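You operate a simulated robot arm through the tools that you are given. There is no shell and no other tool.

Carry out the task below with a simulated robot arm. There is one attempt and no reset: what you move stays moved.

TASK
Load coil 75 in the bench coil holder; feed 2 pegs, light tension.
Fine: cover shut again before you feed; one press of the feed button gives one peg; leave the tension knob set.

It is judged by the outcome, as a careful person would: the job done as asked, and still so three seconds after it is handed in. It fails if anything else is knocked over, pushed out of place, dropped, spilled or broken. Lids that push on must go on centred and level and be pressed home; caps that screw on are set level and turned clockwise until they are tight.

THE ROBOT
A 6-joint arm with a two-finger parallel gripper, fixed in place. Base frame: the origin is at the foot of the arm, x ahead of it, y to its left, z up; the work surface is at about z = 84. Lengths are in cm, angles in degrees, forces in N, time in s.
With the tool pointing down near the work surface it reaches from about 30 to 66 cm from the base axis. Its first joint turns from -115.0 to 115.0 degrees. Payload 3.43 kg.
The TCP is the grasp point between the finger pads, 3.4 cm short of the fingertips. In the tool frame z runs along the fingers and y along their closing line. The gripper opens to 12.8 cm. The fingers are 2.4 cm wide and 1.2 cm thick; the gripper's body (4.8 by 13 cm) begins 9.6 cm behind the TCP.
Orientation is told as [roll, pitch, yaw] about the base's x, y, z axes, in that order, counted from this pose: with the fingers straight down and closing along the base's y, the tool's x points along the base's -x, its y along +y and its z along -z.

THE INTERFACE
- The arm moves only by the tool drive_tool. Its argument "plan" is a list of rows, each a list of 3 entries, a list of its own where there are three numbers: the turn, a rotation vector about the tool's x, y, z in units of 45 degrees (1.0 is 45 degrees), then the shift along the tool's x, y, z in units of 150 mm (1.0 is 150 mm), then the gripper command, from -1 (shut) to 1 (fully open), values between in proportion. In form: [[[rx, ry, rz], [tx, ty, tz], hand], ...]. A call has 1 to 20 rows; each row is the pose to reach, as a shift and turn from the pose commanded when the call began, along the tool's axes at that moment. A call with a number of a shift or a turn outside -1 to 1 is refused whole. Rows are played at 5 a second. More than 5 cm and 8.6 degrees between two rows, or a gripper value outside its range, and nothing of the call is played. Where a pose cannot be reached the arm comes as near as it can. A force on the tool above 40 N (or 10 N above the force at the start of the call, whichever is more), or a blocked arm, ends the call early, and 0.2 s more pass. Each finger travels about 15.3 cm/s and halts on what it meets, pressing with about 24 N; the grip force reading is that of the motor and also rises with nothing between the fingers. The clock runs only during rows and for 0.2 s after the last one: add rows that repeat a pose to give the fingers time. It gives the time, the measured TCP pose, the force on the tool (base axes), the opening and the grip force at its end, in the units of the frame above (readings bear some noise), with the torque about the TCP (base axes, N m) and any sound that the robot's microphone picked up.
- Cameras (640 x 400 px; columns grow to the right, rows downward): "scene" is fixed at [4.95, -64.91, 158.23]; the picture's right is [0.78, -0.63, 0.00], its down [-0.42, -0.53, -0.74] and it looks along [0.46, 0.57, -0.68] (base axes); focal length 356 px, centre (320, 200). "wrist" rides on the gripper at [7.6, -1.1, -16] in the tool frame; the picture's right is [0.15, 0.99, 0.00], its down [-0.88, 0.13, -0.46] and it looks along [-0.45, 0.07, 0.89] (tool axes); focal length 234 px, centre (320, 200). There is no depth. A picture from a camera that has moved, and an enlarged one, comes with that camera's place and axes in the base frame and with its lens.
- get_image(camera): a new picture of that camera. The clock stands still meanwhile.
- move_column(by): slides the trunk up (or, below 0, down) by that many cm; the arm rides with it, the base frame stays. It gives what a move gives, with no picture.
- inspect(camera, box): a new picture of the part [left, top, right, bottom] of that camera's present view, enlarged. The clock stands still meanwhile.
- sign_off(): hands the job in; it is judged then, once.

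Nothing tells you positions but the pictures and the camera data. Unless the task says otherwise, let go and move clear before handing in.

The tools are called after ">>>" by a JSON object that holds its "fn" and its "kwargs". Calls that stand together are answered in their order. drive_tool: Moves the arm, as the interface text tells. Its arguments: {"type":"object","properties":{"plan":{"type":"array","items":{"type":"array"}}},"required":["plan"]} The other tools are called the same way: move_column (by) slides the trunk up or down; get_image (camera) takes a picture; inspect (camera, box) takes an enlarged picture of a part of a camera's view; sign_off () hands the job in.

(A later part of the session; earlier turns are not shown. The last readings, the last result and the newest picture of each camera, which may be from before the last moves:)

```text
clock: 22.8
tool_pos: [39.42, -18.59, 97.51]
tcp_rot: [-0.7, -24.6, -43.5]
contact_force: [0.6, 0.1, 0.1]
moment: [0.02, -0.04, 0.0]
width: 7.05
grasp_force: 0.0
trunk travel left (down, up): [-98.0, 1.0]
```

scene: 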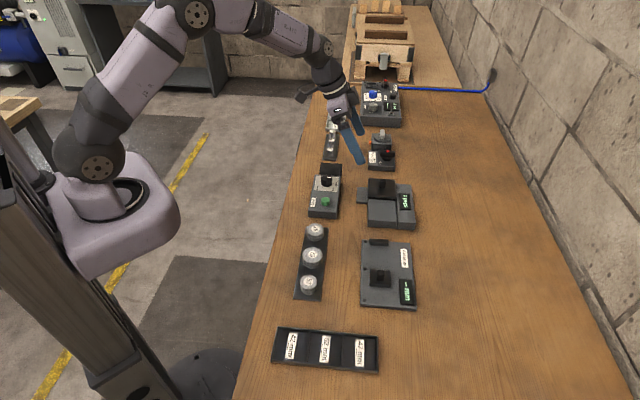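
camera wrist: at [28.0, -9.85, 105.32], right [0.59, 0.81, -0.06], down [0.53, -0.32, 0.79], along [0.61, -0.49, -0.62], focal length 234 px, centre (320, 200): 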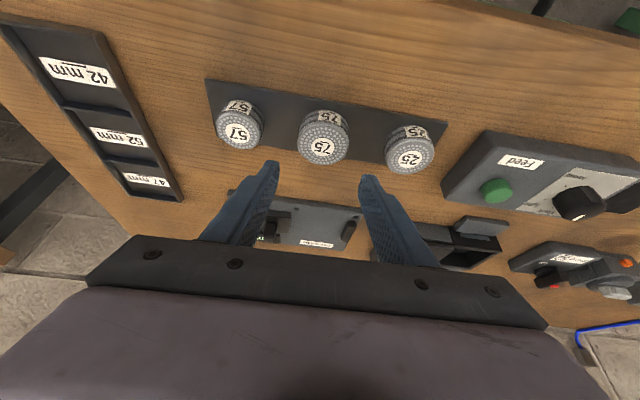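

The command follows the measured pose. I'll lower to the grasp height, also trimming out the small roll.

>>> {"fn": "drive_tool", "kwargs": {"plan": [[[-0.015, -0.009, 0], [0.1, -0.026, 0.15], 0.1], [[-0.015, -0.009, 0], [0.2, -0.026, 0.33], 0.1], [[-0.015, -0.009, 0], [0.298, -0.026, 0.498], 0.1], [[-0.015, -0.009, 0], [0.298, -0.026, 0.498], 0.1]]}}

>>> {"fn": "inspect", "kwargs": {"camera": "wrist", "box": [220, 60, 440, 220]}}

>>> {"fn": "inspect", "kwargs": {"camera": "scene", "box": [285, 210, 345, 285]}}

```text
clock: 23.8
tool_pos: [42.14, -19.35, 91.65]
tcp_rot: [-1.7, -24.5, -42.9]
contact_force: [0.2, 0.6, 0.3]
moment: [-0.01, 0.02, 0.03]
width: 7.07
grasp_force: 0.1
out of reach, approached as far as the arm can: row 1, 2, 3, 4
trunk travel left (down, up): [-98.0, 1.0]
```

```text
2.50 times, centred on (330, 140) of wrist
camera zoom: at [31.77, -10.69, 103.29], right [0.58, 0.81, -0.09], down [0.55, -0.31, 0.78], along [0.6, -0.5, -0.62], focal length 585 px, centre (295, 350)
```

zoom: 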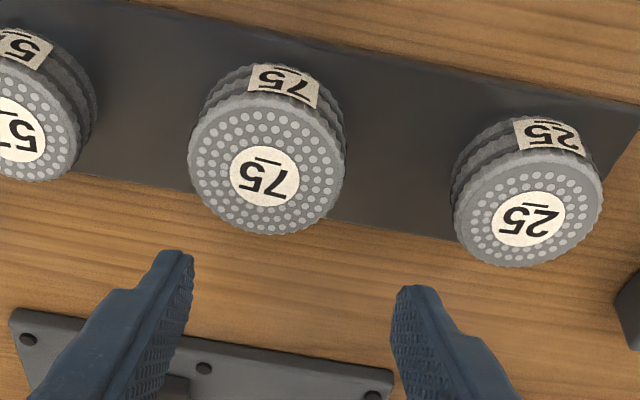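

```text
5.33 times, centred on (315, 248) of scene
camera zoom: at [4.95, -64.91, 158.23], right [0.78, -0.63, 0.0], down [-0.42, -0.53, -0.74], along [0.46, 0.57, -0.68], focal length 1898 px, centre (347, -53)
```

zoom: 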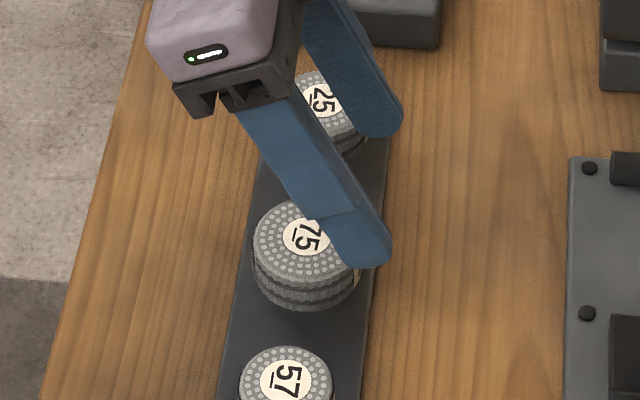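

Raising the trunk made it worse, so the limit is on the wrist side and lowering should help. I'll lift the tool first, then lower the trunk.

>>> {"fn": "drive_tool", "kwargs": {"plan": [[[0, 0, 0], [-0.1, 0, -0.21], 0.1], [[0, 0, 0], [-0.2, 0, -0.43], 0.1], [[0, 0, 0], [-0.3, 0, -0.64], 0.1], [[0, 0, 0], [-0.366, 0, -0.785], 0.1], [[0, 0, 0], [-0.366, 0, -0.785], 0.1]]}}

>>> {"fn": "move_column", "kwargs": {"by": -8}}

>>> {"fn": "drive_tool", "kwargs": {"plan": [[[0, 0, 0], [-0.1, 0, -0.21], 0.1], [[0, 0, 0], [-0.2, 0, -0.43], 0.1], [[0, 0, 0], [-0.3, 0, -0.64], 0.1], [[0, 0, 0], [-0.366, 0, -0.785], 0.1], [[0, 0, 0], [-0.366, 0, -0.785], 0.1]]}}

```text
clock: 25.0
tool_pos: [42.1, -19.36, 104.7]
tcp_rot: [0.0, -25.1, -43.5]
contact_force: [0.0, -0.2, -0.1]
moment: [-0.02, -0.02, 0.02]
width: 7.04
grasp_force: 0.0
trunk travel left (down, up): [-98.0, 1.0]
```

```text
clock: 26.1
tool_pos: [41.95, -19.41, 96.69]
tcp_rot: [-0.1, -25.1, -43.5]
contact_force: [1.2, 0.3, -0.2]
moment: [-0.01, -0.02, 0.0]
width: 7.03
grasp_force: 0.0
trunk travel left (down, up): [-90.0, 9.0]
```

```text
clock: 27.3
tool_pos: [42.06, -19.36, 109.68]
tcp_rot: [-0.1, -25.0, -43.4]
contact_force: [0.3, 0.3, 0.2]
moment: [0.02, 0.0, 0.01]
width: 7.05
grasp_force: 0.0
trunk travel left (down, up): [-90.0, 9.0]
```

Now I'll lower the trunk 12 cm and approach the coil again.

>>> {"fn": "move_column", "kwargs": {"by": -12}}

>>> {"fn": "get_image", "kwargs": {"camera": "scene"}}

```text
clock: 28.8
tool_pos: [41.98, -19.53, 97.59]
tcp_rot: [-0.1, -25.1, -43.5]
contact_force: [-0.1, 0.6, 0.0]
moment: [-0.04, 0.02, 0.02]
width: 7.01
grasp_force: 0.0
trunk travel left (down, up): [-78.0, 21.0]
```

```text
taken
```

scene: 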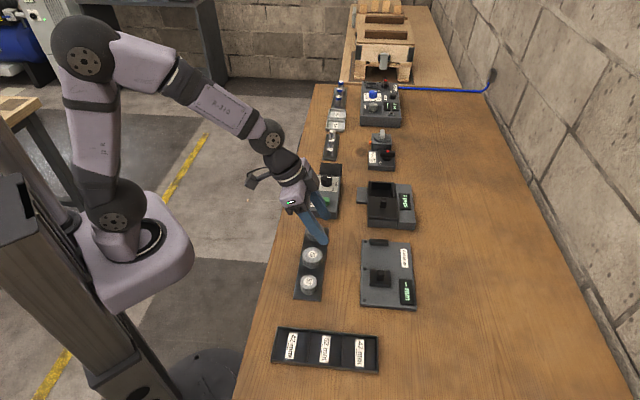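

>>> {"fn": "drive_tool", "kwargs": {"plan": [[[0, 0, 0], [0.18, -0.05, 0.106], 0.1], [[0, 0, 0], [0.349, -0.099, 0.212], 0.1], [[0, 0, 0], [0.349, -0.099, 0.212], 0.1]]}}

>>> {"fn": "inspect", "kwargs": {"camera": "wrist", "box": [220, 60, 440, 220]}}

```text
clock: 29.6
tool_pos: [38.53, -18.27, 92.42]
tcp_rot: [0.0, -25.0, -43.5]
contact_force: [-0.7, 0.4, 0.4]
moment: [0.05, -0.01, -0.01]
width: 7.03
grasp_force: 0.0
trunk travel left (down, up): [-78.0, 21.0]
```

```text
2.50 times, centred on (330, 140) of wrist
camera zoom: at [27.81, -9.74, 103.78], right [0.58, 0.81, -0.06], down [0.53, -0.32, 0.79], along [0.62, -0.49, -0.61], focal length 585 px, centre (295, 350)
```

zoom: 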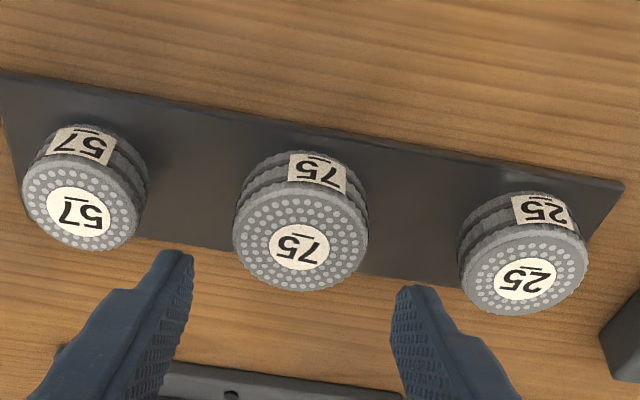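

Reach is fine now and alignment is good. I'll lower around the top of coil 75.

>>> {"fn": "drive_tool", "kwargs": {"plan": [[[0, 0, 0], [0.045, 0, 0.11], 0.1], [[0, 0, 0], [0.09, 0, 0.2145], 0.1], [[0, 0, 0], [0.09, 0, 0.2145], 0.1]]}}

>>> {"fn": "inspect", "kwargs": {"camera": "wrist", "box": [220, 60, 440, 220]}}

>>> {"fn": "inspect", "kwargs": {"camera": "scene", "box": [285, 210, 345, 285]}}

```text
clock: 30.4
tool_pos: [38.77, -18.36, 88.97]
tcp_rot: [-0.1, -25.1, -43.4]
contact_force: [-0.2, -1.2, -0.1]
moment: [0.03, -0.04, 0.02]
width: 7.02
grasp_force: 0.2
trunk travel left (down, up): [-78.0, 21.0]
```

```text
2.50 times, centred on (330, 140) of wrist
camera zoom: at [27.95, -9.83, 100.33], right [0.58, 0.81, -0.06], down [0.53, -0.32, 0.79], along [0.62, -0.49, -0.62], focal length 585 px, centre (295, 350)
```

zoom: 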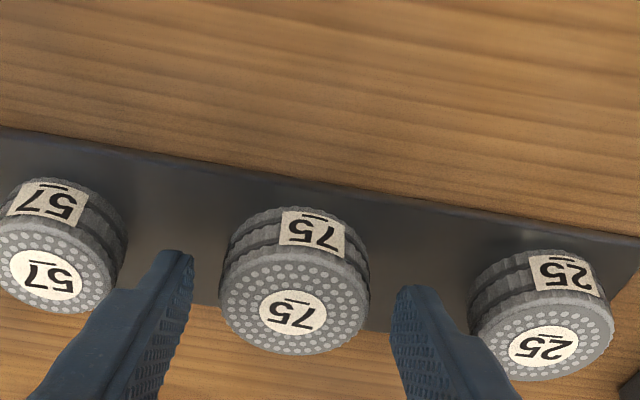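

```text
5.33 times, centred on (315, 248) of scene
camera zoom: at [4.95, -64.91, 158.23], right [0.78, -0.63, 0.0], down [-0.42, -0.53, -0.74], along [0.46, 0.57, -0.68], focal length 1898 px, centre (347, -53)
```

zoom: 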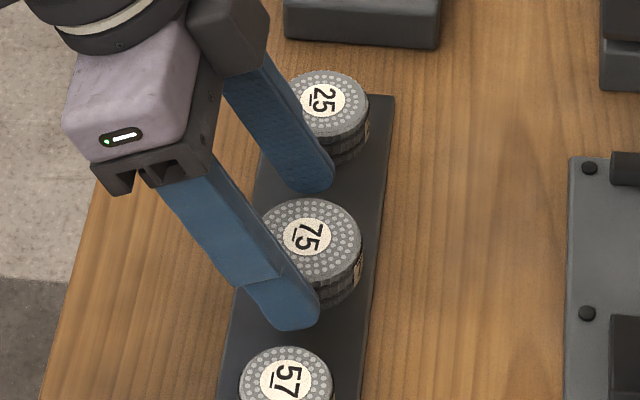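

Fingers straddle coil 75 evenly. I'll close on it.

>>> {"fn": "drive_tool", "kwargs": {"plan": [[[0, 0, 0], [0, 0, 0], -0.05], [[0, 0, 0], [0, 0, 0], -0.15], [[0, 0, 0], [0, 0, 0], -0.3], [[0, 0, 0], [0, 0, 0], -0.4], [[0, 0, 0], [0, 0, 0], -0.4]]}}

>>> {"fn": "inspect", "kwargs": {"camera": "wrist", "box": [220, 60, 440, 220]}}

>>> {"fn": "inspect", "kwargs": {"camera": "scene", "box": [285, 210, 345, 285]}}

```text
clock: 31.6
tool_pos: [38.64, -18.37, 88.94]
tcp_rot: [-0.1, -25.1, -43.3]
contact_force: [-0.9, 0.8, -0.7]
moment: [0.02, -0.02, 0.0]
width: 5.09
grasp_force: 24.4
trunk travel left (down, up): [-78.0, 21.0]
```

```text
2.50 times, centred on (330, 140) of wrist
camera zoom: at [27.98, -9.84, 100.34], right [0.58, 0.81, -0.06], down [0.53, -0.32, 0.79], along [0.62, -0.49, -0.61], focal length 585 px, centre (295, 350)
```

zoom: 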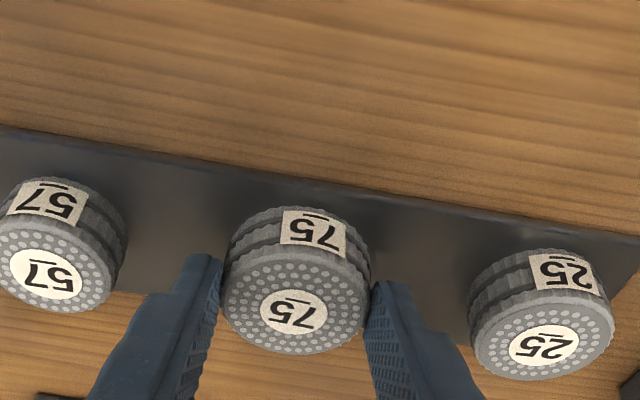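

```text
5.33 times, centred on (315, 248) of scene
camera zoom: at [4.95, -64.91, 158.23], right [0.78, -0.63, 0.0], down [-0.42, -0.53, -0.74], along [0.46, 0.57, -0.68], focal length 1898 px, centre (347, -53)
```

zoom: 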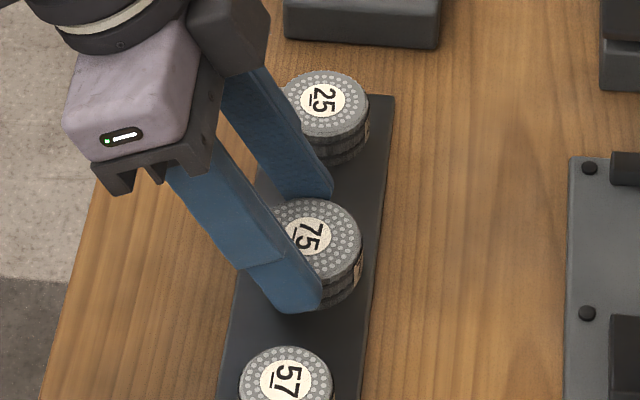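

Coil 75 is gripped at 5.1 cm. I'll lift a little and check the hold.

>>> {"fn": "drive_tool", "kwargs": {"plan": [[[0, 0, 0], [-0.014, 0, -0.03], -0.4], [[0, 0, 0], [-0.04, 0, -0.09], -0.4], [[0, 0, 0], [-0.085, 0, -0.181], -0.4], [[0, 0, 0], [-0.085, 0, -0.181], -0.4], [[0, 0, 0], [-0.085, 0, -0.181], -0.4]]}}

>>> {"fn": "inspect", "kwargs": {"camera": "wrist", "box": [220, 60, 440, 220]}}

>>> {"fn": "inspect", "kwargs": {"camera": "scene", "box": [285, 200, 345, 275]}}

```text
clock: 32.8
tool_pos: [38.68, -18.19, 92.02]
tcp_rot: [-0.1, -25.1, -43.6]
contact_force: [-0.1, 0.0, -2.5]
moment: [0.04, 0.03, 0.0]
width: 5.1
grasp_force: 24.3
trunk travel left (down, up): [-78.0, 21.0]
```

```text
2.50 times, centred on (330, 140) of wrist
camera zoom: at [27.98, -9.61, 103.4], right [0.58, 0.81, -0.06], down [0.53, -0.32, 0.79], along [0.62, -0.49, -0.61], focal length 585 px, centre (295, 350)
```

zoom: 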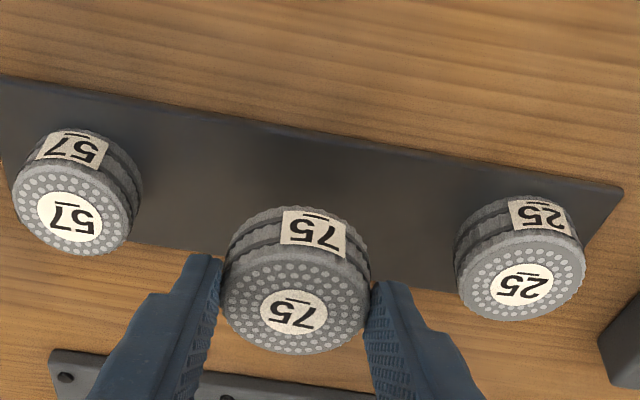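

```text
5.33 times, centred on (315, 238) of scene
camera zoom: at [4.95, -64.91, 158.23], right [0.78, -0.63, 0.0], down [-0.42, -0.53, -0.74], along [0.46, 0.57, -0.68], focal length 1898 px, centre (347, 0)
```

zoom: 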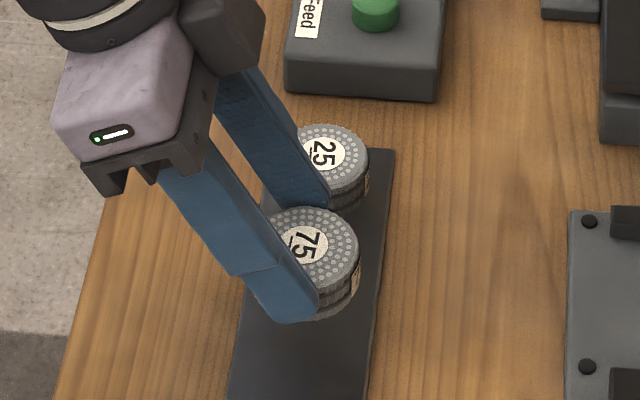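

The coil is held level (about 0.25 kg). I'll raise the trunk to lift it clear, then carry it to the holder.

>>> {"fn": "move_column", "kwargs": {"by": 9}}

```text
clock: 34.1
tool_pos: [38.61, -18.18, 101.05]
tcp_rot: [-0.1, -25.1, -43.3]
contact_force: [-0.4, -1.0, -2.5]
moment: [-0.01, -0.02, 0.04]
width: 5.1
grasp_force: 23.7
trunk travel left (down, up): [-87.0, 12.0]
```

>>> {"fn": "drive_tool", "kwargs": {"plan": [[[0, 0, 0], [-0.05, 0.08, 0.023], -0.4], [[0, 0, 0], [-0.14, 0.22, 0.065], -0.4], [[0, 0, 0], [-0.25, 0.39, 0.116], -0.4], [[0, 0, 0], [-0.36, 0.56, 0.167], -0.4], [[0, 0, 0], [-0.47, 0.735, 0.219], -0.4], [[0, 0, 0], [-0.54, 0.844, 0.251], -0.4], [[0, 0, 0], [-0.561, 0.877, 0.261], -0.4], [[0, 0, 0], [-0.561, 0.877, 0.261], -0.4]]}}

>>> {"fn": "drive_tool", "kwargs": {"plan": [[[0, 0, 0], [-0.05, 0.08, 0.023], -0.4], [[0, 0, 0], [-0.14, 0.22, 0.065], -0.4], [[0, 0, 0], [-0.25, 0.39, 0.116], -0.4], [[0, 0, 0], [-0.36, 0.56, 0.167], -0.4], [[0, 0, 0], [-0.47, 0.735, 0.219], -0.4], [[0, 0, 0], [-0.54, 0.844, 0.251], -0.4], [[0, 0, 0], [-0.561, 0.877, 0.261], -0.4], [[0, 0, 0], [-0.561, 0.877, 0.261], -0.4]]}}

>>> {"fn": "get_image", "kwargs": {"camera": "wrist"}}

>>> {"fn": "inspect", "kwargs": {"camera": "scene", "box": [340, 140, 430, 235]}}

```text
clock: 35.9
tool_pos: [54.52, -15.03, 101.02]
tcp_rot: [-0.2, -25.1, -43.4]
contact_force: [0.2, -0.4, -1.8]
moment: [0.04, 0.01, 0.01]
width: 5.09
grasp_force: 24.3
trunk travel left (down, up): [-87.0, 12.0]
```

```text
clock: 37.7
tool_pos: [70.35, -11.86, 100.98]
tcp_rot: [0.0, -25.1, -43.3]
contact_force: [-0.1, 0.3, -0.7]
moment: [-0.02, -0.02, 0.02]
width: 5.1
grasp_force: 24.1
trunk travel left (down, up): [-87.0, 12.0]
```

```text
taken
camera wrist: at [59.64, -3.26, 112.37], right [0.58, 0.81, -0.06], down [0.53, -0.32, 0.79], along [0.62, -0.49, -0.62], focal length 234 px, centre (320, 200)
```

wrist: 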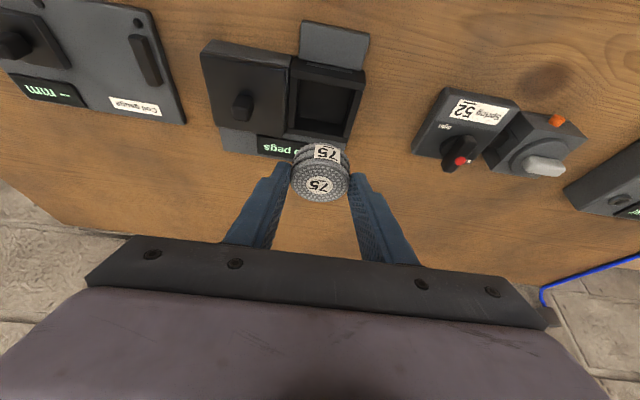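

```text
4.21 times, centred on (385, 188) of scene
camera zoom: at [4.95, -64.91, 158.23], right [0.78, -0.63, 0.0], down [-0.42, -0.53, -0.74], along [0.46, 0.57, -0.68], focal length 1499 px, centre (46, 253)
```

zoom: 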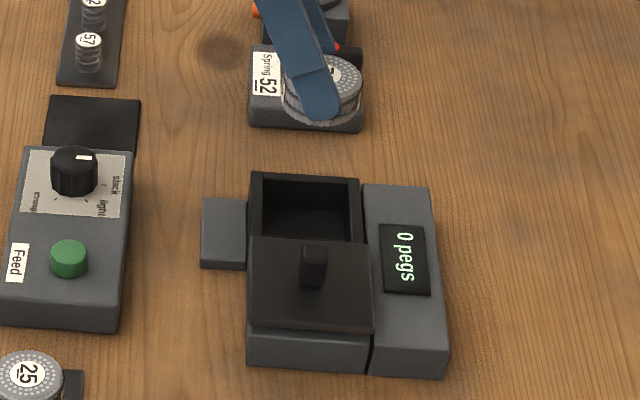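

>>> {"fn": "inspect", "kwargs": {"camera": "wrist", "box": [260, 50, 390, 150]}}

```text
4.00 times, centred on (325, 100) of wrist
camera zoom: at [59.64, -3.26, 112.37], right [0.58, 0.81, -0.06], down [0.53, -0.32, 0.79], along [0.62, -0.49, -0.62], focal length 937 px, centre (300, 600)
```

zoom: 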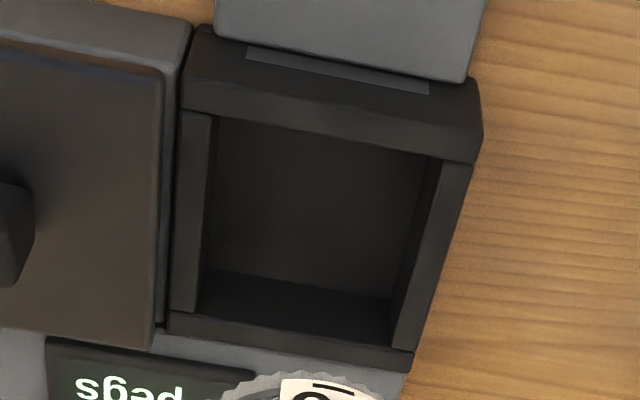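

The well centre is confirmed at about (71.3, -13.1). I'll lower to just above the rim and check from both cameras.

>>> {"fn": "drive_tool", "kwargs": {"plan": [[[0, 0, 0], [0.08, -0.014, 0.17], -0.4], [[0, 0, 0], [0.17, -0.014, 0.34], -0.4], [[0, 0, 0], [0.22, -0.014, 0.46], -0.4], [[0, 0, 0], [0.25, -0.014, 0.523], -0.4], [[0, 0, 0], [0.25, -0.014, 0.523], -0.4]]}}

>>> {"fn": "inspect", "kwargs": {"camera": "wrist", "box": [220, 60, 420, 220]}}

>>> {"fn": "inspect", "kwargs": {"camera": "scene", "box": [350, 160, 420, 230]}}

```text
clock: 38.9
tool_pos: [70.16, -11.96, 92.29]
tcp_rot: [-0.1, -25.1, -43.5]
contact_force: [0.0, -0.1, -1.1]
moment: [0.0, 0.0, 0.01]
width: 5.1
grasp_force: 23.5
trunk travel left (down, up): [-87.0, 12.0]
```

```text
2.50 times, centred on (320, 140) of wrist
camera zoom: at [59.47, -3.39, 103.63], right [0.58, 0.81, -0.06], down [0.53, -0.32, 0.79], along [0.62, -0.49, -0.61], focal length 585 px, centre (320, 350)
```

zoom: 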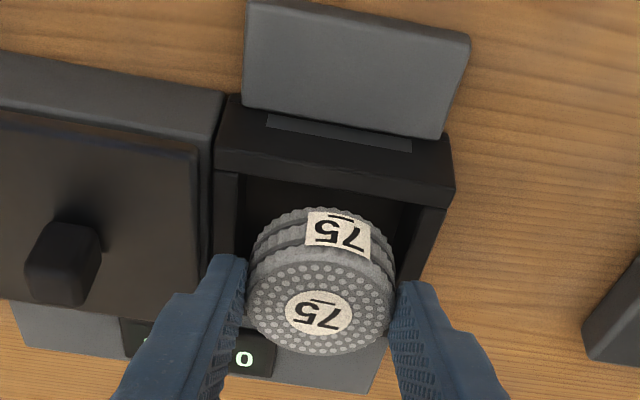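

```text
5.71 times, centred on (385, 195) of scene
camera zoom: at [4.95, -64.91, 158.23], right [0.78, -0.63, 0.0], down [-0.42, -0.53, -0.74], along [0.46, 0.57, -0.68], focal length 2034 px, centre (-51, 229)
```

zoom: 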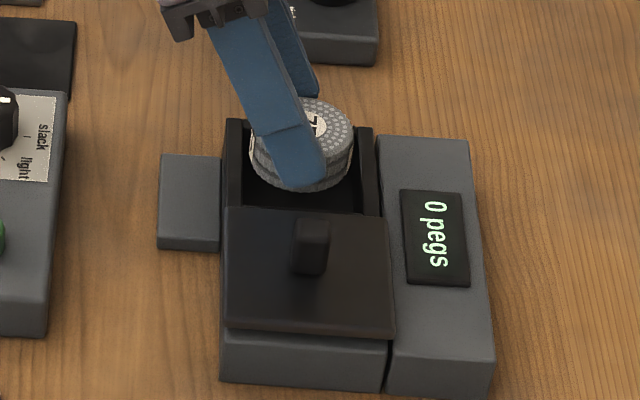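

The coil is well aligned over the well. I'll lower in small steps, watching the force for rim contact.

>>> {"fn": "drive_tool", "kwargs": {"plan": [[[0, 0, 0], [0.0085, 0, 0.018], -0.4], [[0, 0, 0], [0.017, 0, 0.036], -0.4], [[0, 0, 0], [0.0226, 0, 0.0483], -0.4], [[0, 0, 0], [0.0226, 0, 0.0483], -0.4]]}}

>>> {"fn": "inspect", "kwargs": {"camera": "wrist", "box": [220, 60, 420, 220]}}

>>> {"fn": "inspect", "kwargs": {"camera": "scene", "box": [350, 160, 420, 230]}}

```text
clock: 39.9
tool_pos: [70.16, -12.02, 91.48]
tcp_rot: [-0.1, -25.1, -43.5]
contact_force: [-0.1, 0.2, -1.2]
moment: [-0.02, 0.03, 0.0]
width: 5.12
grasp_force: 24.1
trunk travel left (down, up): [-87.0, 12.0]
```

```text
2.50 times, centred on (320, 140) of wrist
camera zoom: at [59.43, -3.41, 102.89], right [0.58, 0.81, -0.06], down [0.53, -0.32, 0.79], along [0.62, -0.49, -0.61], focal length 585 px, centre (320, 350)
```

zoom: 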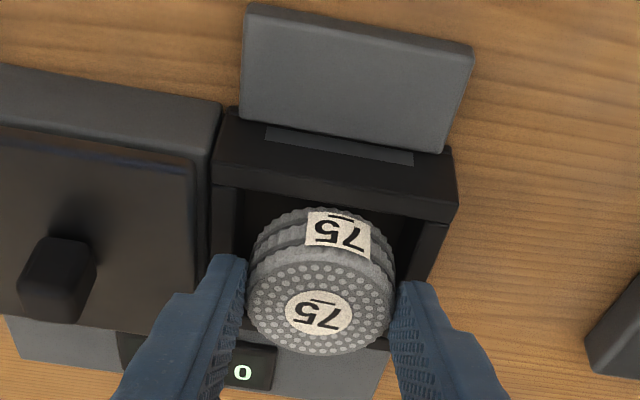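

```text
5.71 times, centred on (385, 195) of scene
camera zoom: at [4.95, -64.91, 158.23], right [0.78, -0.63, 0.0], down [-0.42, -0.53, -0.74], along [0.46, 0.57, -0.68], focal length 2034 px, centre (-51, 229)
```

zoom: 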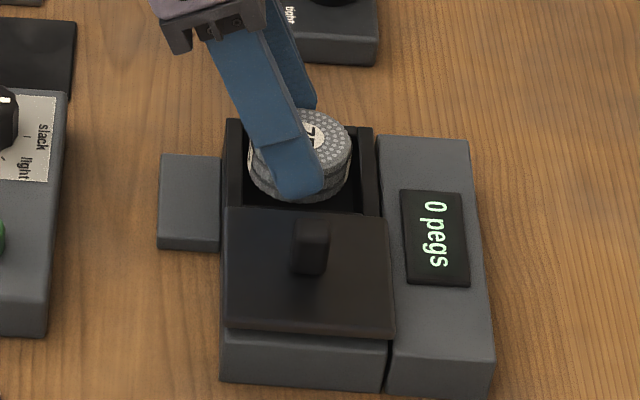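

>>> {"fn": "drive_tool", "kwargs": {"plan": [[[0, 0, 0], [0.0057, 0, 0.012], -0.4], [[0, 0, 0], [0.0113, 0, 0.024], -0.4], [[0, 0, 0], [0.0113, 0, 0.024], -0.4]]}}

>>> {"fn": "inspect", "kwargs": {"camera": "wrist", "box": [220, 60, 420, 220]}}

>>> {"fn": "inspect", "kwargs": {"camera": "scene", "box": [355, 165, 405, 215]}}

```text
clock: 40.7
tool_pos: [70.05, -12.04, 91.19]
tcp_rot: [-0.1, -25.1, -43.4]
contact_force: [0.2, -0.8, -1.1]
moment: [0.01, 0.05, 0.0]
width: 5.07
grasp_force: 23.8
trunk travel left (down, up): [-87.0, 12.0]
```

```text
2.50 times, centred on (320, 140) of wrist
camera zoom: at [59.38, -3.42, 102.51], right [0.58, 0.81, -0.06], down [0.53, -0.32, 0.79], along [0.62, -0.49, -0.62], focal length 585 px, centre (320, 350)
```

zoom: 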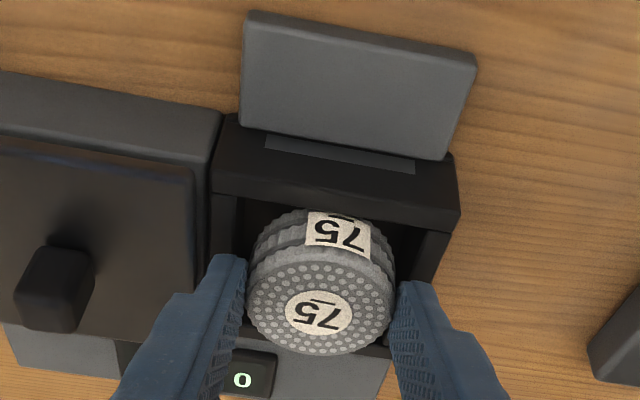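

```text
8.00 times, centred on (380, 190) of scene
camera zoom: at [4.95, -64.91, 158.23], right [0.78, -0.63, 0.0], down [-0.42, -0.53, -0.74], along [0.46, 0.57, -0.68], focal length 2848 px, centre (-160, 280)
```

zoom: 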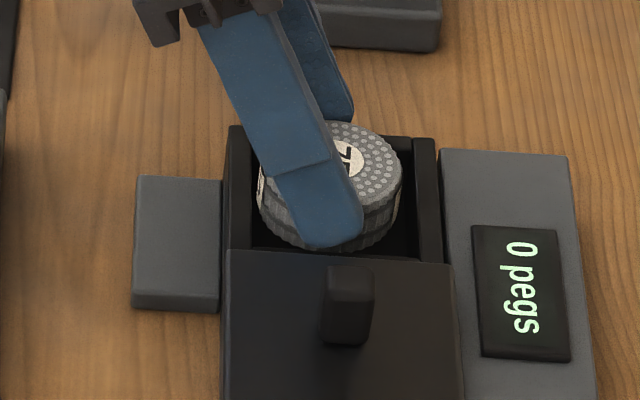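

>>> {"fn": "drive_tool", "kwargs": {"plan": [[[0, 0, 0], [0.004, 0, 0.0085], -0.4], [[0, 0, 0], [0.0085, 0, 0.018], -0.4], [[0, 0, 0], [0.0085, 0, 0.018], -0.4]]}}

```text
clock: 41.5
tool_pos: [70.07, -12.0, 90.83]
tcp_rot: [-0.1, -25.1, -43.6]
contact_force: [-1.7, 1.8, 2.2]
moment: [0.13, -0.01, 0.08]
width: 5.1
grasp_force: 23.4
trunk travel left (down, up): [-87.0, 12.0]
```

The fingertips now lightly touch the rim at about 87.2. I'll ease up a hair and release the coil into the well with a small opening.

>>> {"fn": "drive_tool", "kwargs": {"plan": [[[0, 0, 0], [-0.002, 0, -0.005], -0.4], [[0, 0, 0], [-0.002, 0, -0.005], -0.09], [[0, 0, 0], [-0.002, 0, -0.005], -0.09], [[0, 0, 0], [-0.002, 0, -0.005], -0.09]]}}

>>> {"fn": "inspect", "kwargs": {"camera": "wrist", "box": [220, 60, 420, 220]}}

>>> {"fn": "inspect", "kwargs": {"camera": "scene", "box": [355, 165, 405, 215]}}

```text
clock: 42.5
tool_pos: [69.94, -12.05, 91.04]
tcp_rot: [-0.1, -25.0, -43.4]
contact_force: [-2.5, -3.4, 1.4]
moment: [-0.16, 0.09, 0.02]
width: 5.39
grasp_force: 0.1
trunk travel left (down, up): [-87.0, 12.0]
```

```text
2.50 times, centred on (320, 140) of wrist
camera zoom: at [59.35, -3.48, 102.35], right [0.58, 0.81, -0.06], down [0.53, -0.32, 0.79], along [0.62, -0.49, -0.61], focal length 585 px, centre (320, 350)
```

zoom: 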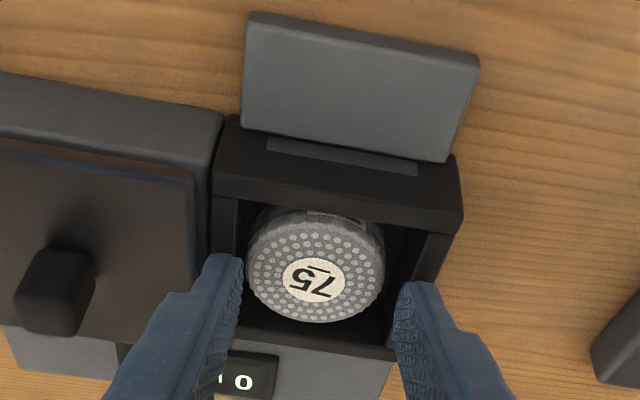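

```text
8.00 times, centred on (380, 190) of scene
camera zoom: at [4.95, -64.91, 158.23], right [0.78, -0.63, 0.0], down [-0.42, -0.53, -0.74], along [0.46, 0.57, -0.68], focal length 2848 px, centre (-160, 280)
```

zoom: 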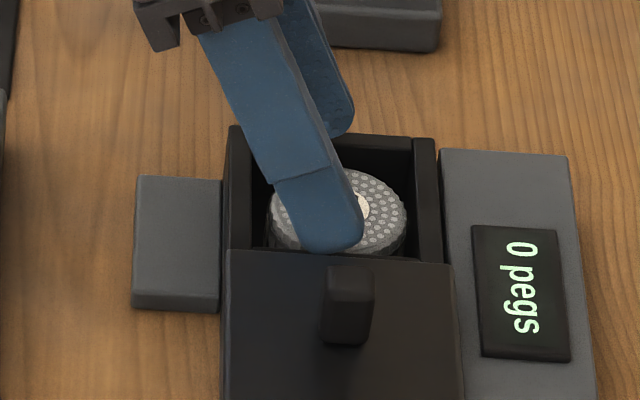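

The coil has dropped into the well and lies flat. One fingertip is lightly touching a wall, so I'll relax the opening and lift straight out.

>>> {"fn": "drive_tool", "kwargs": {"plan": [[[0, 0, 0], [0, 0, 0], -0.16], [[0, 0, 0], [-0.0085, 0, -0.018], -0.16], [[0, 0, 0], [-0.028, 0, -0.06], -0.16], [[0, 0, 0], [-0.09, 0, -0.19], -0.16], [[0, 0, 0], [-0.17, 0, -0.36], -0.16], [[0, 0, 0], [-0.25, 0, -0.53], -0.16], [[0, 0, 0], [-0.25, 0, -0.53], -0.16]]}}

>>> {"fn": "inspect", "kwargs": {"camera": "wrist", "box": [180, 30, 400, 190]}}

>>> {"fn": "inspect", "kwargs": {"camera": "scene", "box": [345, 165, 425, 235]}}

```text
clock: 44.1
tool_pos: [69.99, -12.01, 99.66]
tcp_rot: [-0.1, -25.1, -43.4]
contact_force: [-0.6, 0.5, -0.1]
moment: [0.02, -0.03, 0.01]
width: 5.4
grasp_force: 0.1
trunk travel left (down, up): [-87.0, 12.0]
```

```text
2.50 times, centred on (290, 110) of wrist
camera zoom: at [59.31, -3.47, 111.13], right [0.58, 0.81, -0.06], down [0.53, -0.32, 0.79], along [0.62, -0.49, -0.61], focal length 585 px, centre (395, 425)
```

zoom: 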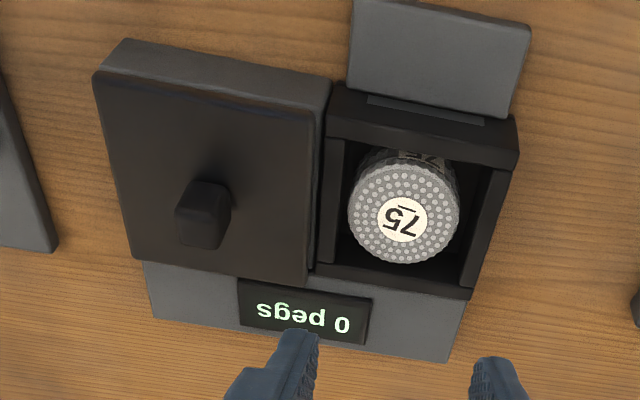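

```text
5.71 times, centred on (385, 200) of scene
camera zoom: at [4.95, -64.91, 158.23], right [0.78, -0.63, 0.0], down [-0.42, -0.53, -0.74], along [0.46, 0.57, -0.68], focal length 2034 px, centre (-51, 200)
```

zoom: 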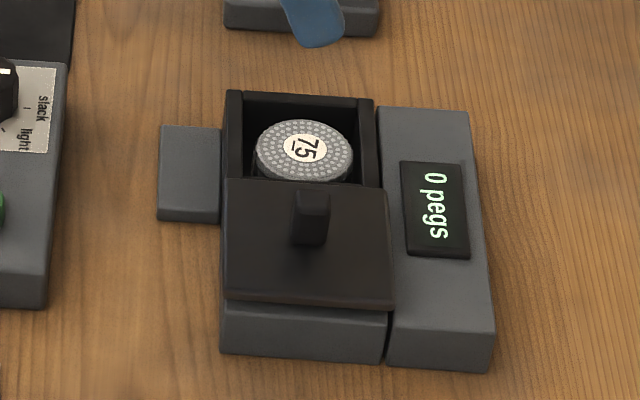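

Coil 75 sits flat below the rim. Next I'll go back over the cover post to slide it shut.

>>> {"fn": "drive_tool", "kwargs": {"plan": [[[0, 0, 0], [0.003, -0.28, -0.002], -0.25], [[0, 0, 0], [0.008, -0.554, -0.004], -0.25], [[0, 0, 0], [0.008, -0.554, -0.004], -0.25]]}}

>>> {"fn": "get_image", "kwargs": {"camera": "wrist"}}

```text
clock: 44.9
tool_pos: [64.11, -17.92, 99.63]
tcp_rot: [-0.1, -25.1, -43.4]
contact_force: [-0.2, -0.8, -1.0]
moment: [0.02, 0.01, 0.02]
width: 4.78
grasp_force: 0.1
trunk travel left (down, up): [-87.0, 12.0]
```

```text
taken
camera wrist: at [53.46, -9.33, 110.99], right [0.58, 0.81, -0.06], down [0.53, -0.32, 0.79], along [0.62, -0.49, -0.61], focal length 234 px, centre (320, 200)
```

wrist: 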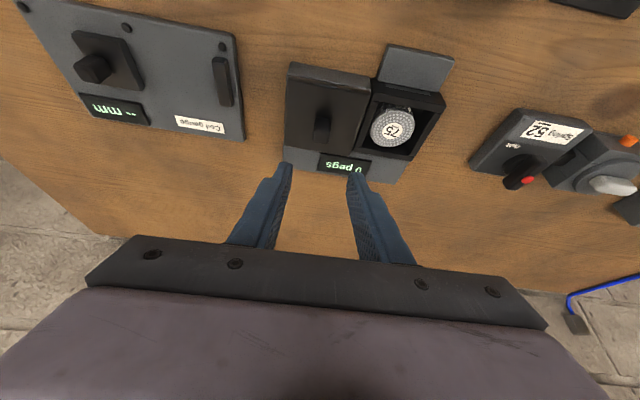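

>>> {"fn": "drive_tool", "kwargs": {"plan": [[[0, 0, 0], [0.07, 0, 0.15], -0.25], [[0, 0, 0], [0.14, 0, 0.3], -0.25], [[0, 0, 0], [0.215, 0, 0.459], -0.25], [[0, 0, 0], [0.215, 0, 0.459], -0.25], [[0, 0, 0], [0.215, 0, 0.459], -0.6], [[0, 0, 0], [0.215, 0, 0.459], -0.9], [[0, 0, 0], [0.215, 0, 0.459], -0.9]]}}

>>> {"fn": "inspect", "kwargs": {"camera": "wrist", "box": [240, 50, 440, 230]}}

```text
clock: 46.5
tool_pos: [64.08, -17.91, 92.07]
tcp_rot: [0.1, -25.1, -43.6]
contact_force: [-1.6, -1.1, 0.1]
moment: [-0.09, -0.25, -0.83]
width: 1.79
grasp_force: 45.3
trunk travel left (down, up): [-87.0, 12.0]
```

```text
2.22 times, centred on (340, 140) of wrist
camera zoom: at [53.5, -9.34, 103.51], right [0.59, 0.81, -0.06], down [0.53, -0.32, 0.79], along [0.62, -0.49, -0.61], focal length 520 px, centre (276, 333)
```

zoom: 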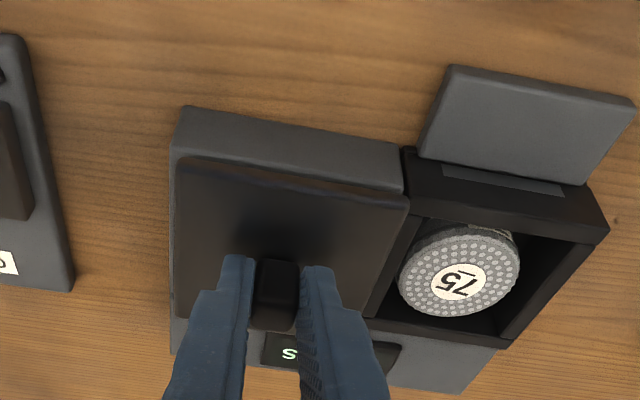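

The post is gripped. I'll slide the cover back along its rail.

>>> {"fn": "drive_tool", "kwargs": {"plan": [[[0, 0, 0], [-0.001, 0.02, 0.0005], -0.9], [[0, 0, 0], [-0.003, 0.07, 0.0015], -0.9], [[0, 0, 0], [-0.005, 0.12, 0.002], -0.9], [[0, 0, 0], [-0.007, 0.17, 0.003], -0.9], [[0, 0, 0], [-0.009, 0.22, 0.0037], -0.9], [[0, 0, 0], [-0.011, 0.27, 0.0045], -0.9], [[0, 0, 0], [-0.013, 0.32, 0.0055], -0.9], [[0, 0, 0], [-0.015, 0.37, 0.0065], -0.9], [[0, 0, 0], [-0.018, 0.44, 0.0075], -0.9], [[0, 0, 0], [-0.02, 0.5, 0.0085], -0.9]]}}

>>> {"fn": "inspect", "kwargs": {"camera": "wrist", "box": [240, 50, 440, 230]}}

>>> {"fn": "inspect", "kwargs": {"camera": "scene", "box": [345, 165, 425, 235]}}

```text
clock: 48.7
tool_pos: [69.58, -12.49, 92.1]
tcp_rot: [-0.1, -25.0, -43.4]
contact_force: [-7.9, 7.5, -1.3]
moment: [0.65, 0.59, -0.83]
width: 1.79
grasp_force: 44.8
trunk travel left (down, up): [-87.0, 12.0]
```

```text
2.22 times, centred on (340, 140) of wrist
camera zoom: at [58.91, -3.95, 103.53], right [0.59, 0.81, -0.06], down [0.53, -0.32, 0.79], along [0.61, -0.49, -0.62], focal length 520 px, centre (276, 333)
```

zoom: 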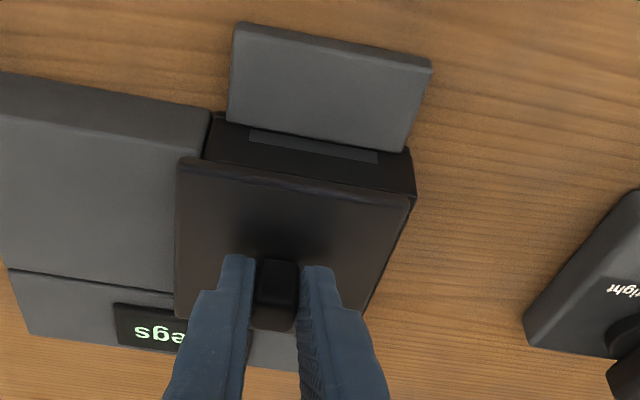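

```text
5.71 times, centred on (385, 200) of scene
camera zoom: at [4.95, -64.91, 158.23], right [0.78, -0.63, 0.0], down [-0.42, -0.53, -0.74], along [0.46, 0.57, -0.68], focal length 2034 px, centre (-51, 200)
```

zoom: 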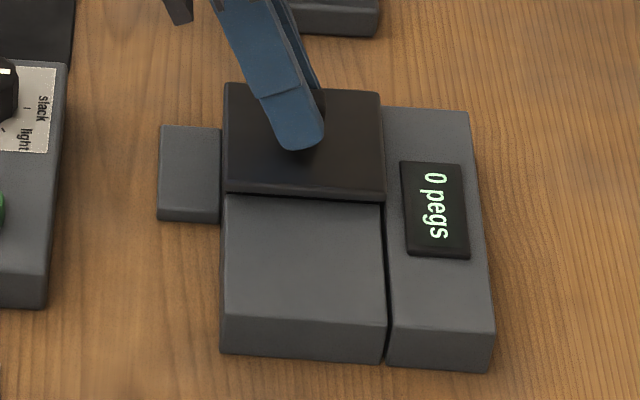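

Nearly shut. I'll correct the side load and push the last bit until it meets its stop.

>>> {"fn": "drive_tool", "kwargs": {"plan": [[[0, 0, 0], [0.01, 0.01, -0.0045], -0.9], [[0, 0, 0], [0.012, 0.025, -0.0055], -0.9], [[0, 0, 0], [0.012, 0.04, -0.0055], -0.9], [[0, 0, 0], [0.012, 0.05, -0.0055], -0.9], [[0, 0, 0], [0.012, 0.06, -0.0055], -0.9]]}}

>>> {"fn": "inspect", "kwargs": {"camera": "wrist", "box": [240, 50, 440, 230]}}

>>> {"fn": "inspect", "kwargs": {"camera": "scene", "box": [345, 165, 425, 235]}}

```text
clock: 49.9
tool_pos: [69.97, -12.1, 92.0]
tcp_rot: [-0.2, -25.0, -43.4]
contact_force: [-6.7, -3.1, -2.9]
moment: [-0.79, -0.61, -0.94]
width: 1.75
grasp_force: 45.4
trunk travel left (down, up): [-87.0, 12.0]
```

```text
2.22 times, centred on (340, 140) of wrist
camera zoom: at [59.37, -3.47, 103.51], right [0.58, 0.81, -0.07], down [0.53, -0.32, 0.79], along [0.61, -0.49, -0.61], focal length 520 px, centre (276, 333)
```

zoom: 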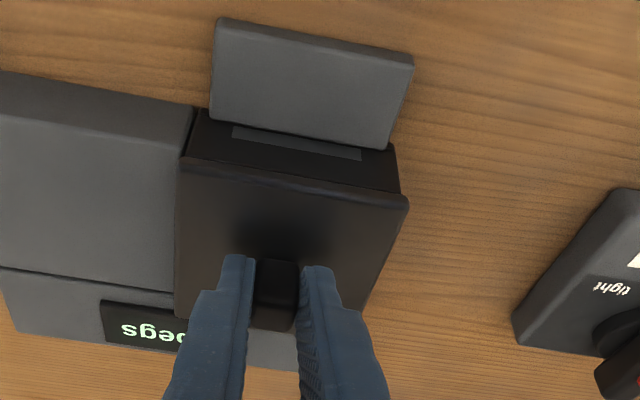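

```text
5.71 times, centred on (385, 200) of scene
camera zoom: at [4.95, -64.91, 158.23], right [0.78, -0.63, 0.0], down [-0.42, -0.53, -0.74], along [0.46, 0.57, -0.68], focal length 2034 px, centre (-51, 200)
```

zoom: 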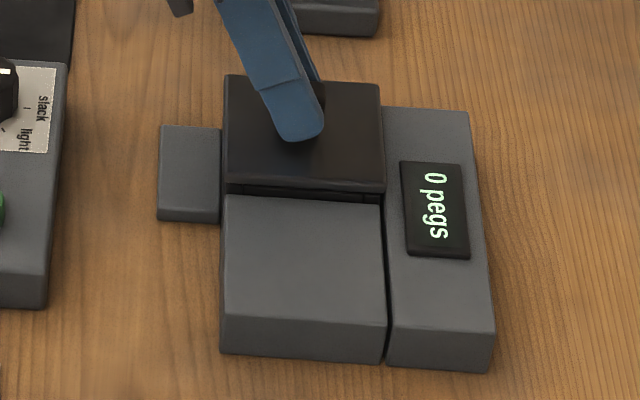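

The cover matches its original shut position. I'll press a touch further to confirm the stop, then relax, release and lift.

>>> {"fn": "drive_tool", "kwargs": {"plan": [[[0, 0, 0], [0, 0.01, 0], -0.9], [[0, 0, 0], [0, 0.018, 0], -0.9], [[0, 0, 0], [0, 0.018, 0], -0.9]]}}

>>> {"fn": "drive_tool", "kwargs": {"plan": [[[0, 0, 0], [0, -0.015, 0], -0.9], [[0, 0, 0], [0, -0.022, 0], -0.9], [[0, 0, 0], [0, -0.022, 0], -0.6], [[0, 0, 0], [0, -0.022, 0], -0.3], [[0, 0, 0], [0, -0.022, 0], -0.3], [[0, 0, 0], [-0.04, -0.022, -0.09], -0.3], [[0, 0, 0], [-0.12, -0.022, -0.26], -0.3], [[0, 0, 0], [-0.2, -0.022, -0.44], -0.3], [[0, 0, 0], [-0.2, -0.022, -0.44], -0.3]]}}

>>> {"fn": "inspect", "kwargs": {"camera": "scene", "box": [345, 165, 425, 235]}}

>>> {"fn": "get_image", "kwargs": {"camera": "wrist"}}

```text
clock: 50.7
tool_pos: [70.02, -12.16, 92.17]
tcp_rot: [-0.2, -25.0, -43.6]
contact_force: [-14.0, -12.8, -2.7]
moment: [-0.85, -0.32, -1.09]
width: 1.74
grasp_force: 45.3
trunk travel left (down, up): [-87.0, 12.0]
```

```text
clock: 52.7
tool_pos: [69.9, -11.96, 99.34]
tcp_rot: [0.0, -25.1, -43.5]
contact_force: [0.2, 0.3, -0.3]
moment: [-0.03, 0.0, 0.0]
width: 4.48
grasp_force: 0.1
trunk travel left (down, up): [-87.0, 12.0]
```

```text
5.71 times, centred on (385, 200) of scene
camera zoom: at [4.95, -64.91, 158.23], right [0.78, -0.63, 0.0], down [-0.42, -0.53, -0.74], along [0.46, 0.57, -0.68], focal length 2034 px, centre (-51, 200)
```

zoom: 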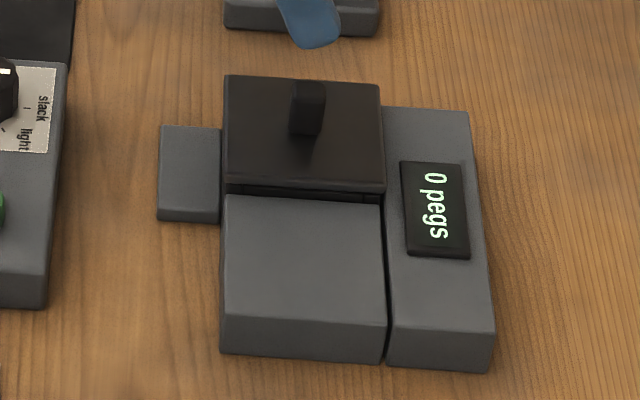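

```text
taken
camera wrist: at [59.23, -3.41, 110.71], right [0.58, 0.81, -0.06], down [0.53, -0.32, 0.79], along [0.62, -0.49, -0.62], focal length 234 px, centre (320, 200)
```

wrist: 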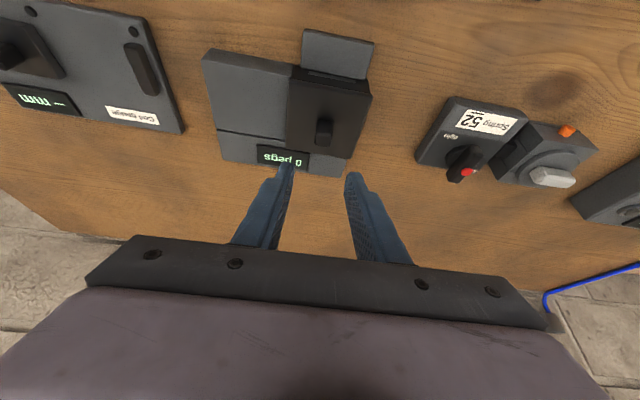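

The cover is shut exactly as it was at the start. Next is the tension knob: I'll bring the tool upright and hover over the Feed box to look at the dial.

>>> {"fn": "drive_tool", "kwargs": {"plan": [[[0, 0.14, 0], [0.21, 0.013, -0.12], 0], [[0, 0.28, 0], [0.42, 0.027, -0.23], 0], [[0, 0.42, 0], [0.64, 0.04, -0.34], 0], [[0, 0.556, 0], [0.85, 0.054, -0.45], 0], [[0, 0.556, 0], [0.85, 0.054, -0.45], 0]]}}

>>> {"fn": "get_image", "kwargs": {"camera": "wrist"}}

>>> {"fn": "inspect", "kwargs": {"camera": "scene", "box": [295, 150, 365, 225]}}

```text
clock: 53.9
tool_pos: [60.23, -1.44, 99.99]
tcp_rot: [-0.1, -0.1, -43.4]
contact_force: [-0.2, 0.8, 1.1]
moment: [0.03, -0.01, 0.02]
width: 6.41
grasp_force: 0.0
trunk travel left (down, up): [-87.0, 12.0]
```

```text
taken
camera wrist: at [54.0, 2.95, 116.07], right [0.57, 0.82, 0.0], down [0.73, -0.51, 0.46], along [0.37, -0.26, -0.89], focal length 234 px, centre (320, 200)
```

wrist: 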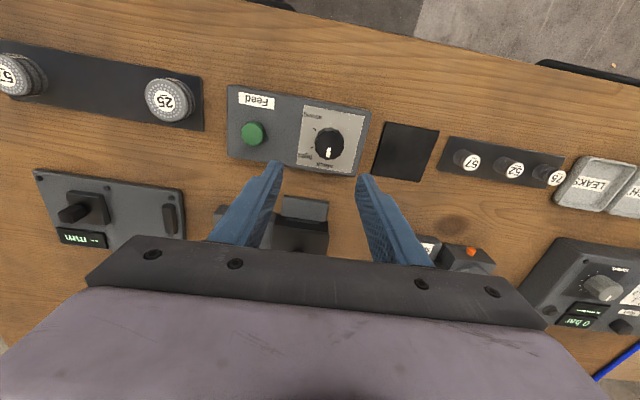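

```text
5.33 times, centred on (330, 188) of scene
camera zoom: at [4.95, -64.91, 158.23], right [0.78, -0.63, 0.0], down [-0.42, -0.53, -0.74], along [0.46, 0.57, -0.68], focal length 1898 px, centre (267, 267)
```

zoom: 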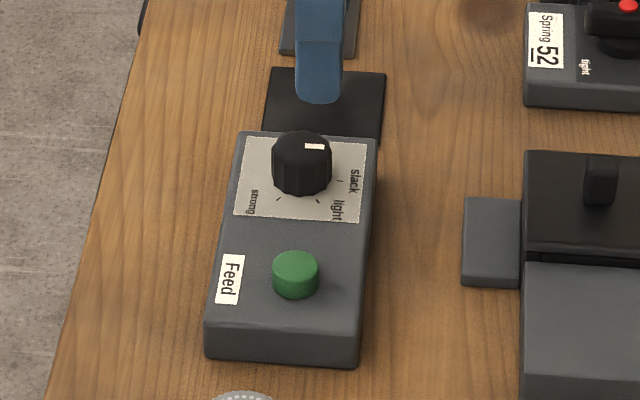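

>>> {"fn": "inspect", "kwargs": {"camera": "wrist", "box": [280, 95, 380, 185]}}

>>> {"fn": "inspect", "kwargs": {"camera": "wrist", "box": [220, 75, 380, 185]}}

```text
4.44 times, centred on (330, 140) of wrist
camera zoom: at [54.0, 2.95, 116.07], right [0.57, 0.82, 0.0], down [0.73, -0.51, 0.46], along [0.37, -0.26, -0.89], focal length 1041 px, centre (276, 467)
```

zoom: 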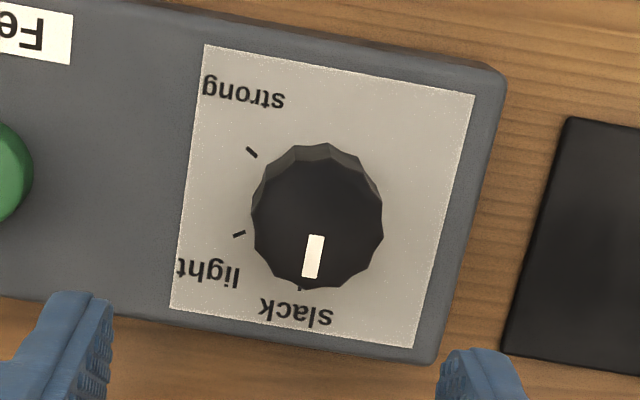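

```text
3.64 times, centred on (300, 130) of wrist
camera zoom: at [54.0, 2.95, 116.07], right [0.57, 0.82, 0.0], down [0.73, -0.51, 0.46], along [0.37, -0.26, -0.89], focal length 852 px, centre (393, 454)
```

zoom: 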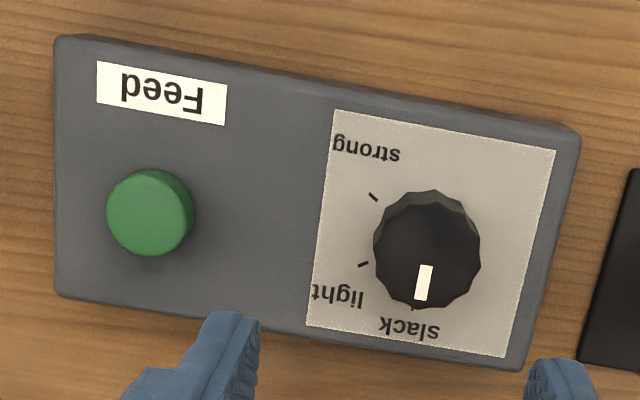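

The knob is at about (60.3, 0), its top at about 88.5, pointing at slack; "light" is roughly 57° clockwise. I'll turn the tool and centre over the knob.

>>> {"fn": "drive_tool", "kwargs": {"plan": [[[0, 0, -0.17], [0.017, 0.018, 0], 0], [[0, 0, -0.34], [0.033, 0.035, 0], 0], [[0, 0, -0.51], [0.05, 0.053, 0], 0], [[0, 0, -0.667], [0.066, 0.07, 0], 0], [[0, 0, -0.667], [0.066, 0.07, 0.2], 0], [[0, 0, -0.667], [0.066, 0.07, 0.2], 0]]}}

>>> {"fn": "get_image", "kwargs": {"camera": "wrist"}}

>>> {"fn": "inspect", "kwargs": {"camera": "wrist", "box": [270, 110, 380, 210]}}

```text
clock: 55.3
tool_pos: [60.16, 0.07, 97.2]
tcp_rot: [-0.1, -0.1, -13.4]
contact_force: [-0.6, -0.3, 1.2]
moment: [0.01, 0.0, -0.03]
width: 6.4
grasp_force: 0.1
trunk travel left (down, up): [-87.0, 12.0]
```

```text
taken
camera wrist: at [52.44, 0.69, 113.39], right [0.09, 1.0, 0.0], down [0.89, -0.08, 0.46], along [0.46, -0.04, -0.89], focal length 234 px, centre (320, 200)
```

wrist: 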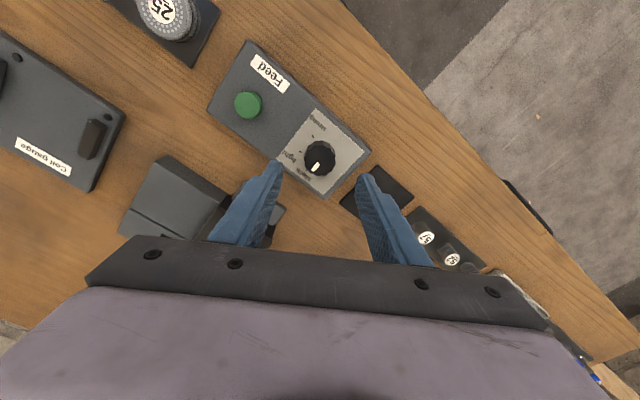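

```text
4.00 times, centred on (325, 160) of wrist
camera zoom: at [52.44, 0.69, 113.39], right [0.09, 1.0, 0.0], down [0.89, -0.08, 0.46], along [0.46, -0.04, -0.89], focal length 937 px, centre (300, 360)
```

zoom: 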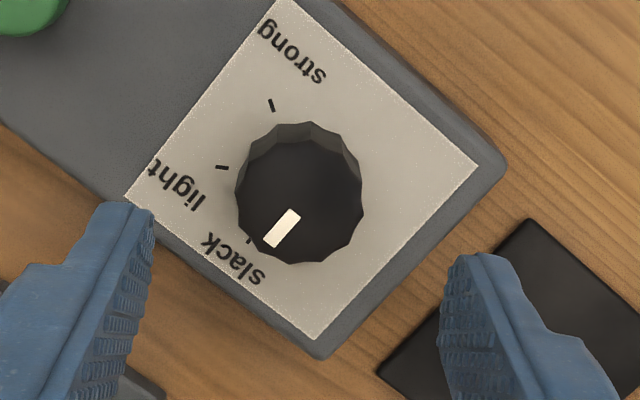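

The tool is centred on the knob, and the tick marks are 60° apart. I'll lower around the knob and grip it.

>>> {"fn": "drive_tool", "kwargs": {"plan": [[[0, 0, 0], [0, 0, 0.16], -0.1], [[0, 0, 0], [0, 0, 0.32], -0.15], [[0, 0, 0], [0, 0, 0.475], -0.15], [[0, 0, 0], [0, 0, 0.475], -0.15]]}}

>>> {"fn": "inspect", "kwargs": {"camera": "wrist", "box": [230, 110, 410, 250]}}

>>> {"fn": "inspect", "kwargs": {"camera": "scene", "box": [295, 150, 365, 225]}}

```text
clock: 56.3
tool_pos: [60.14, 0.01, 90.4]
tcp_rot: [-0.1, -0.6, -13.5]
contact_force: [-3.4, -2.0, 26.0]
moment: [-0.07, 0.4, 0.05]
width: 5.45
grasp_force: 0.1
trunk travel left (down, up): [-87.0, 12.0]
```

```text
2.86 times, centred on (320, 180) of wrist
camera zoom: at [52.32, 0.7, 106.45], right [0.09, 1.0, 0.0], down [0.88, -0.08, 0.46], along [0.46, -0.04, -0.89], focal length 669 px, centre (320, 257)
```

zoom: 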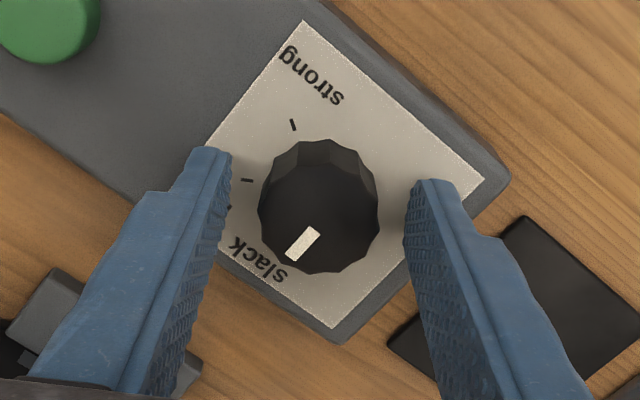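

```text
5.33 times, centred on (330, 188) of scene
camera zoom: at [4.95, -64.91, 158.23], right [0.78, -0.63, 0.0], down [-0.42, -0.53, -0.74], along [0.46, 0.57, -0.68], focal length 1898 px, centre (267, 267)
```

zoom: 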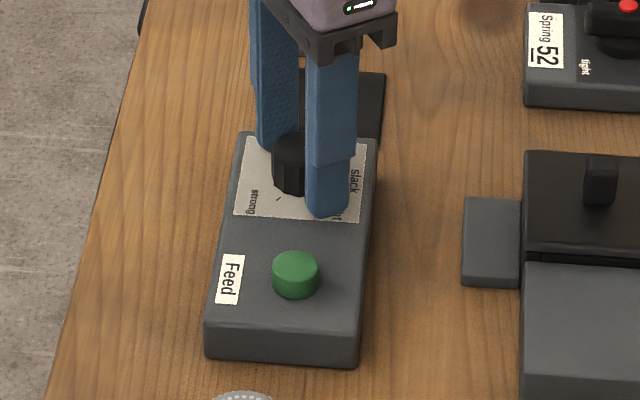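

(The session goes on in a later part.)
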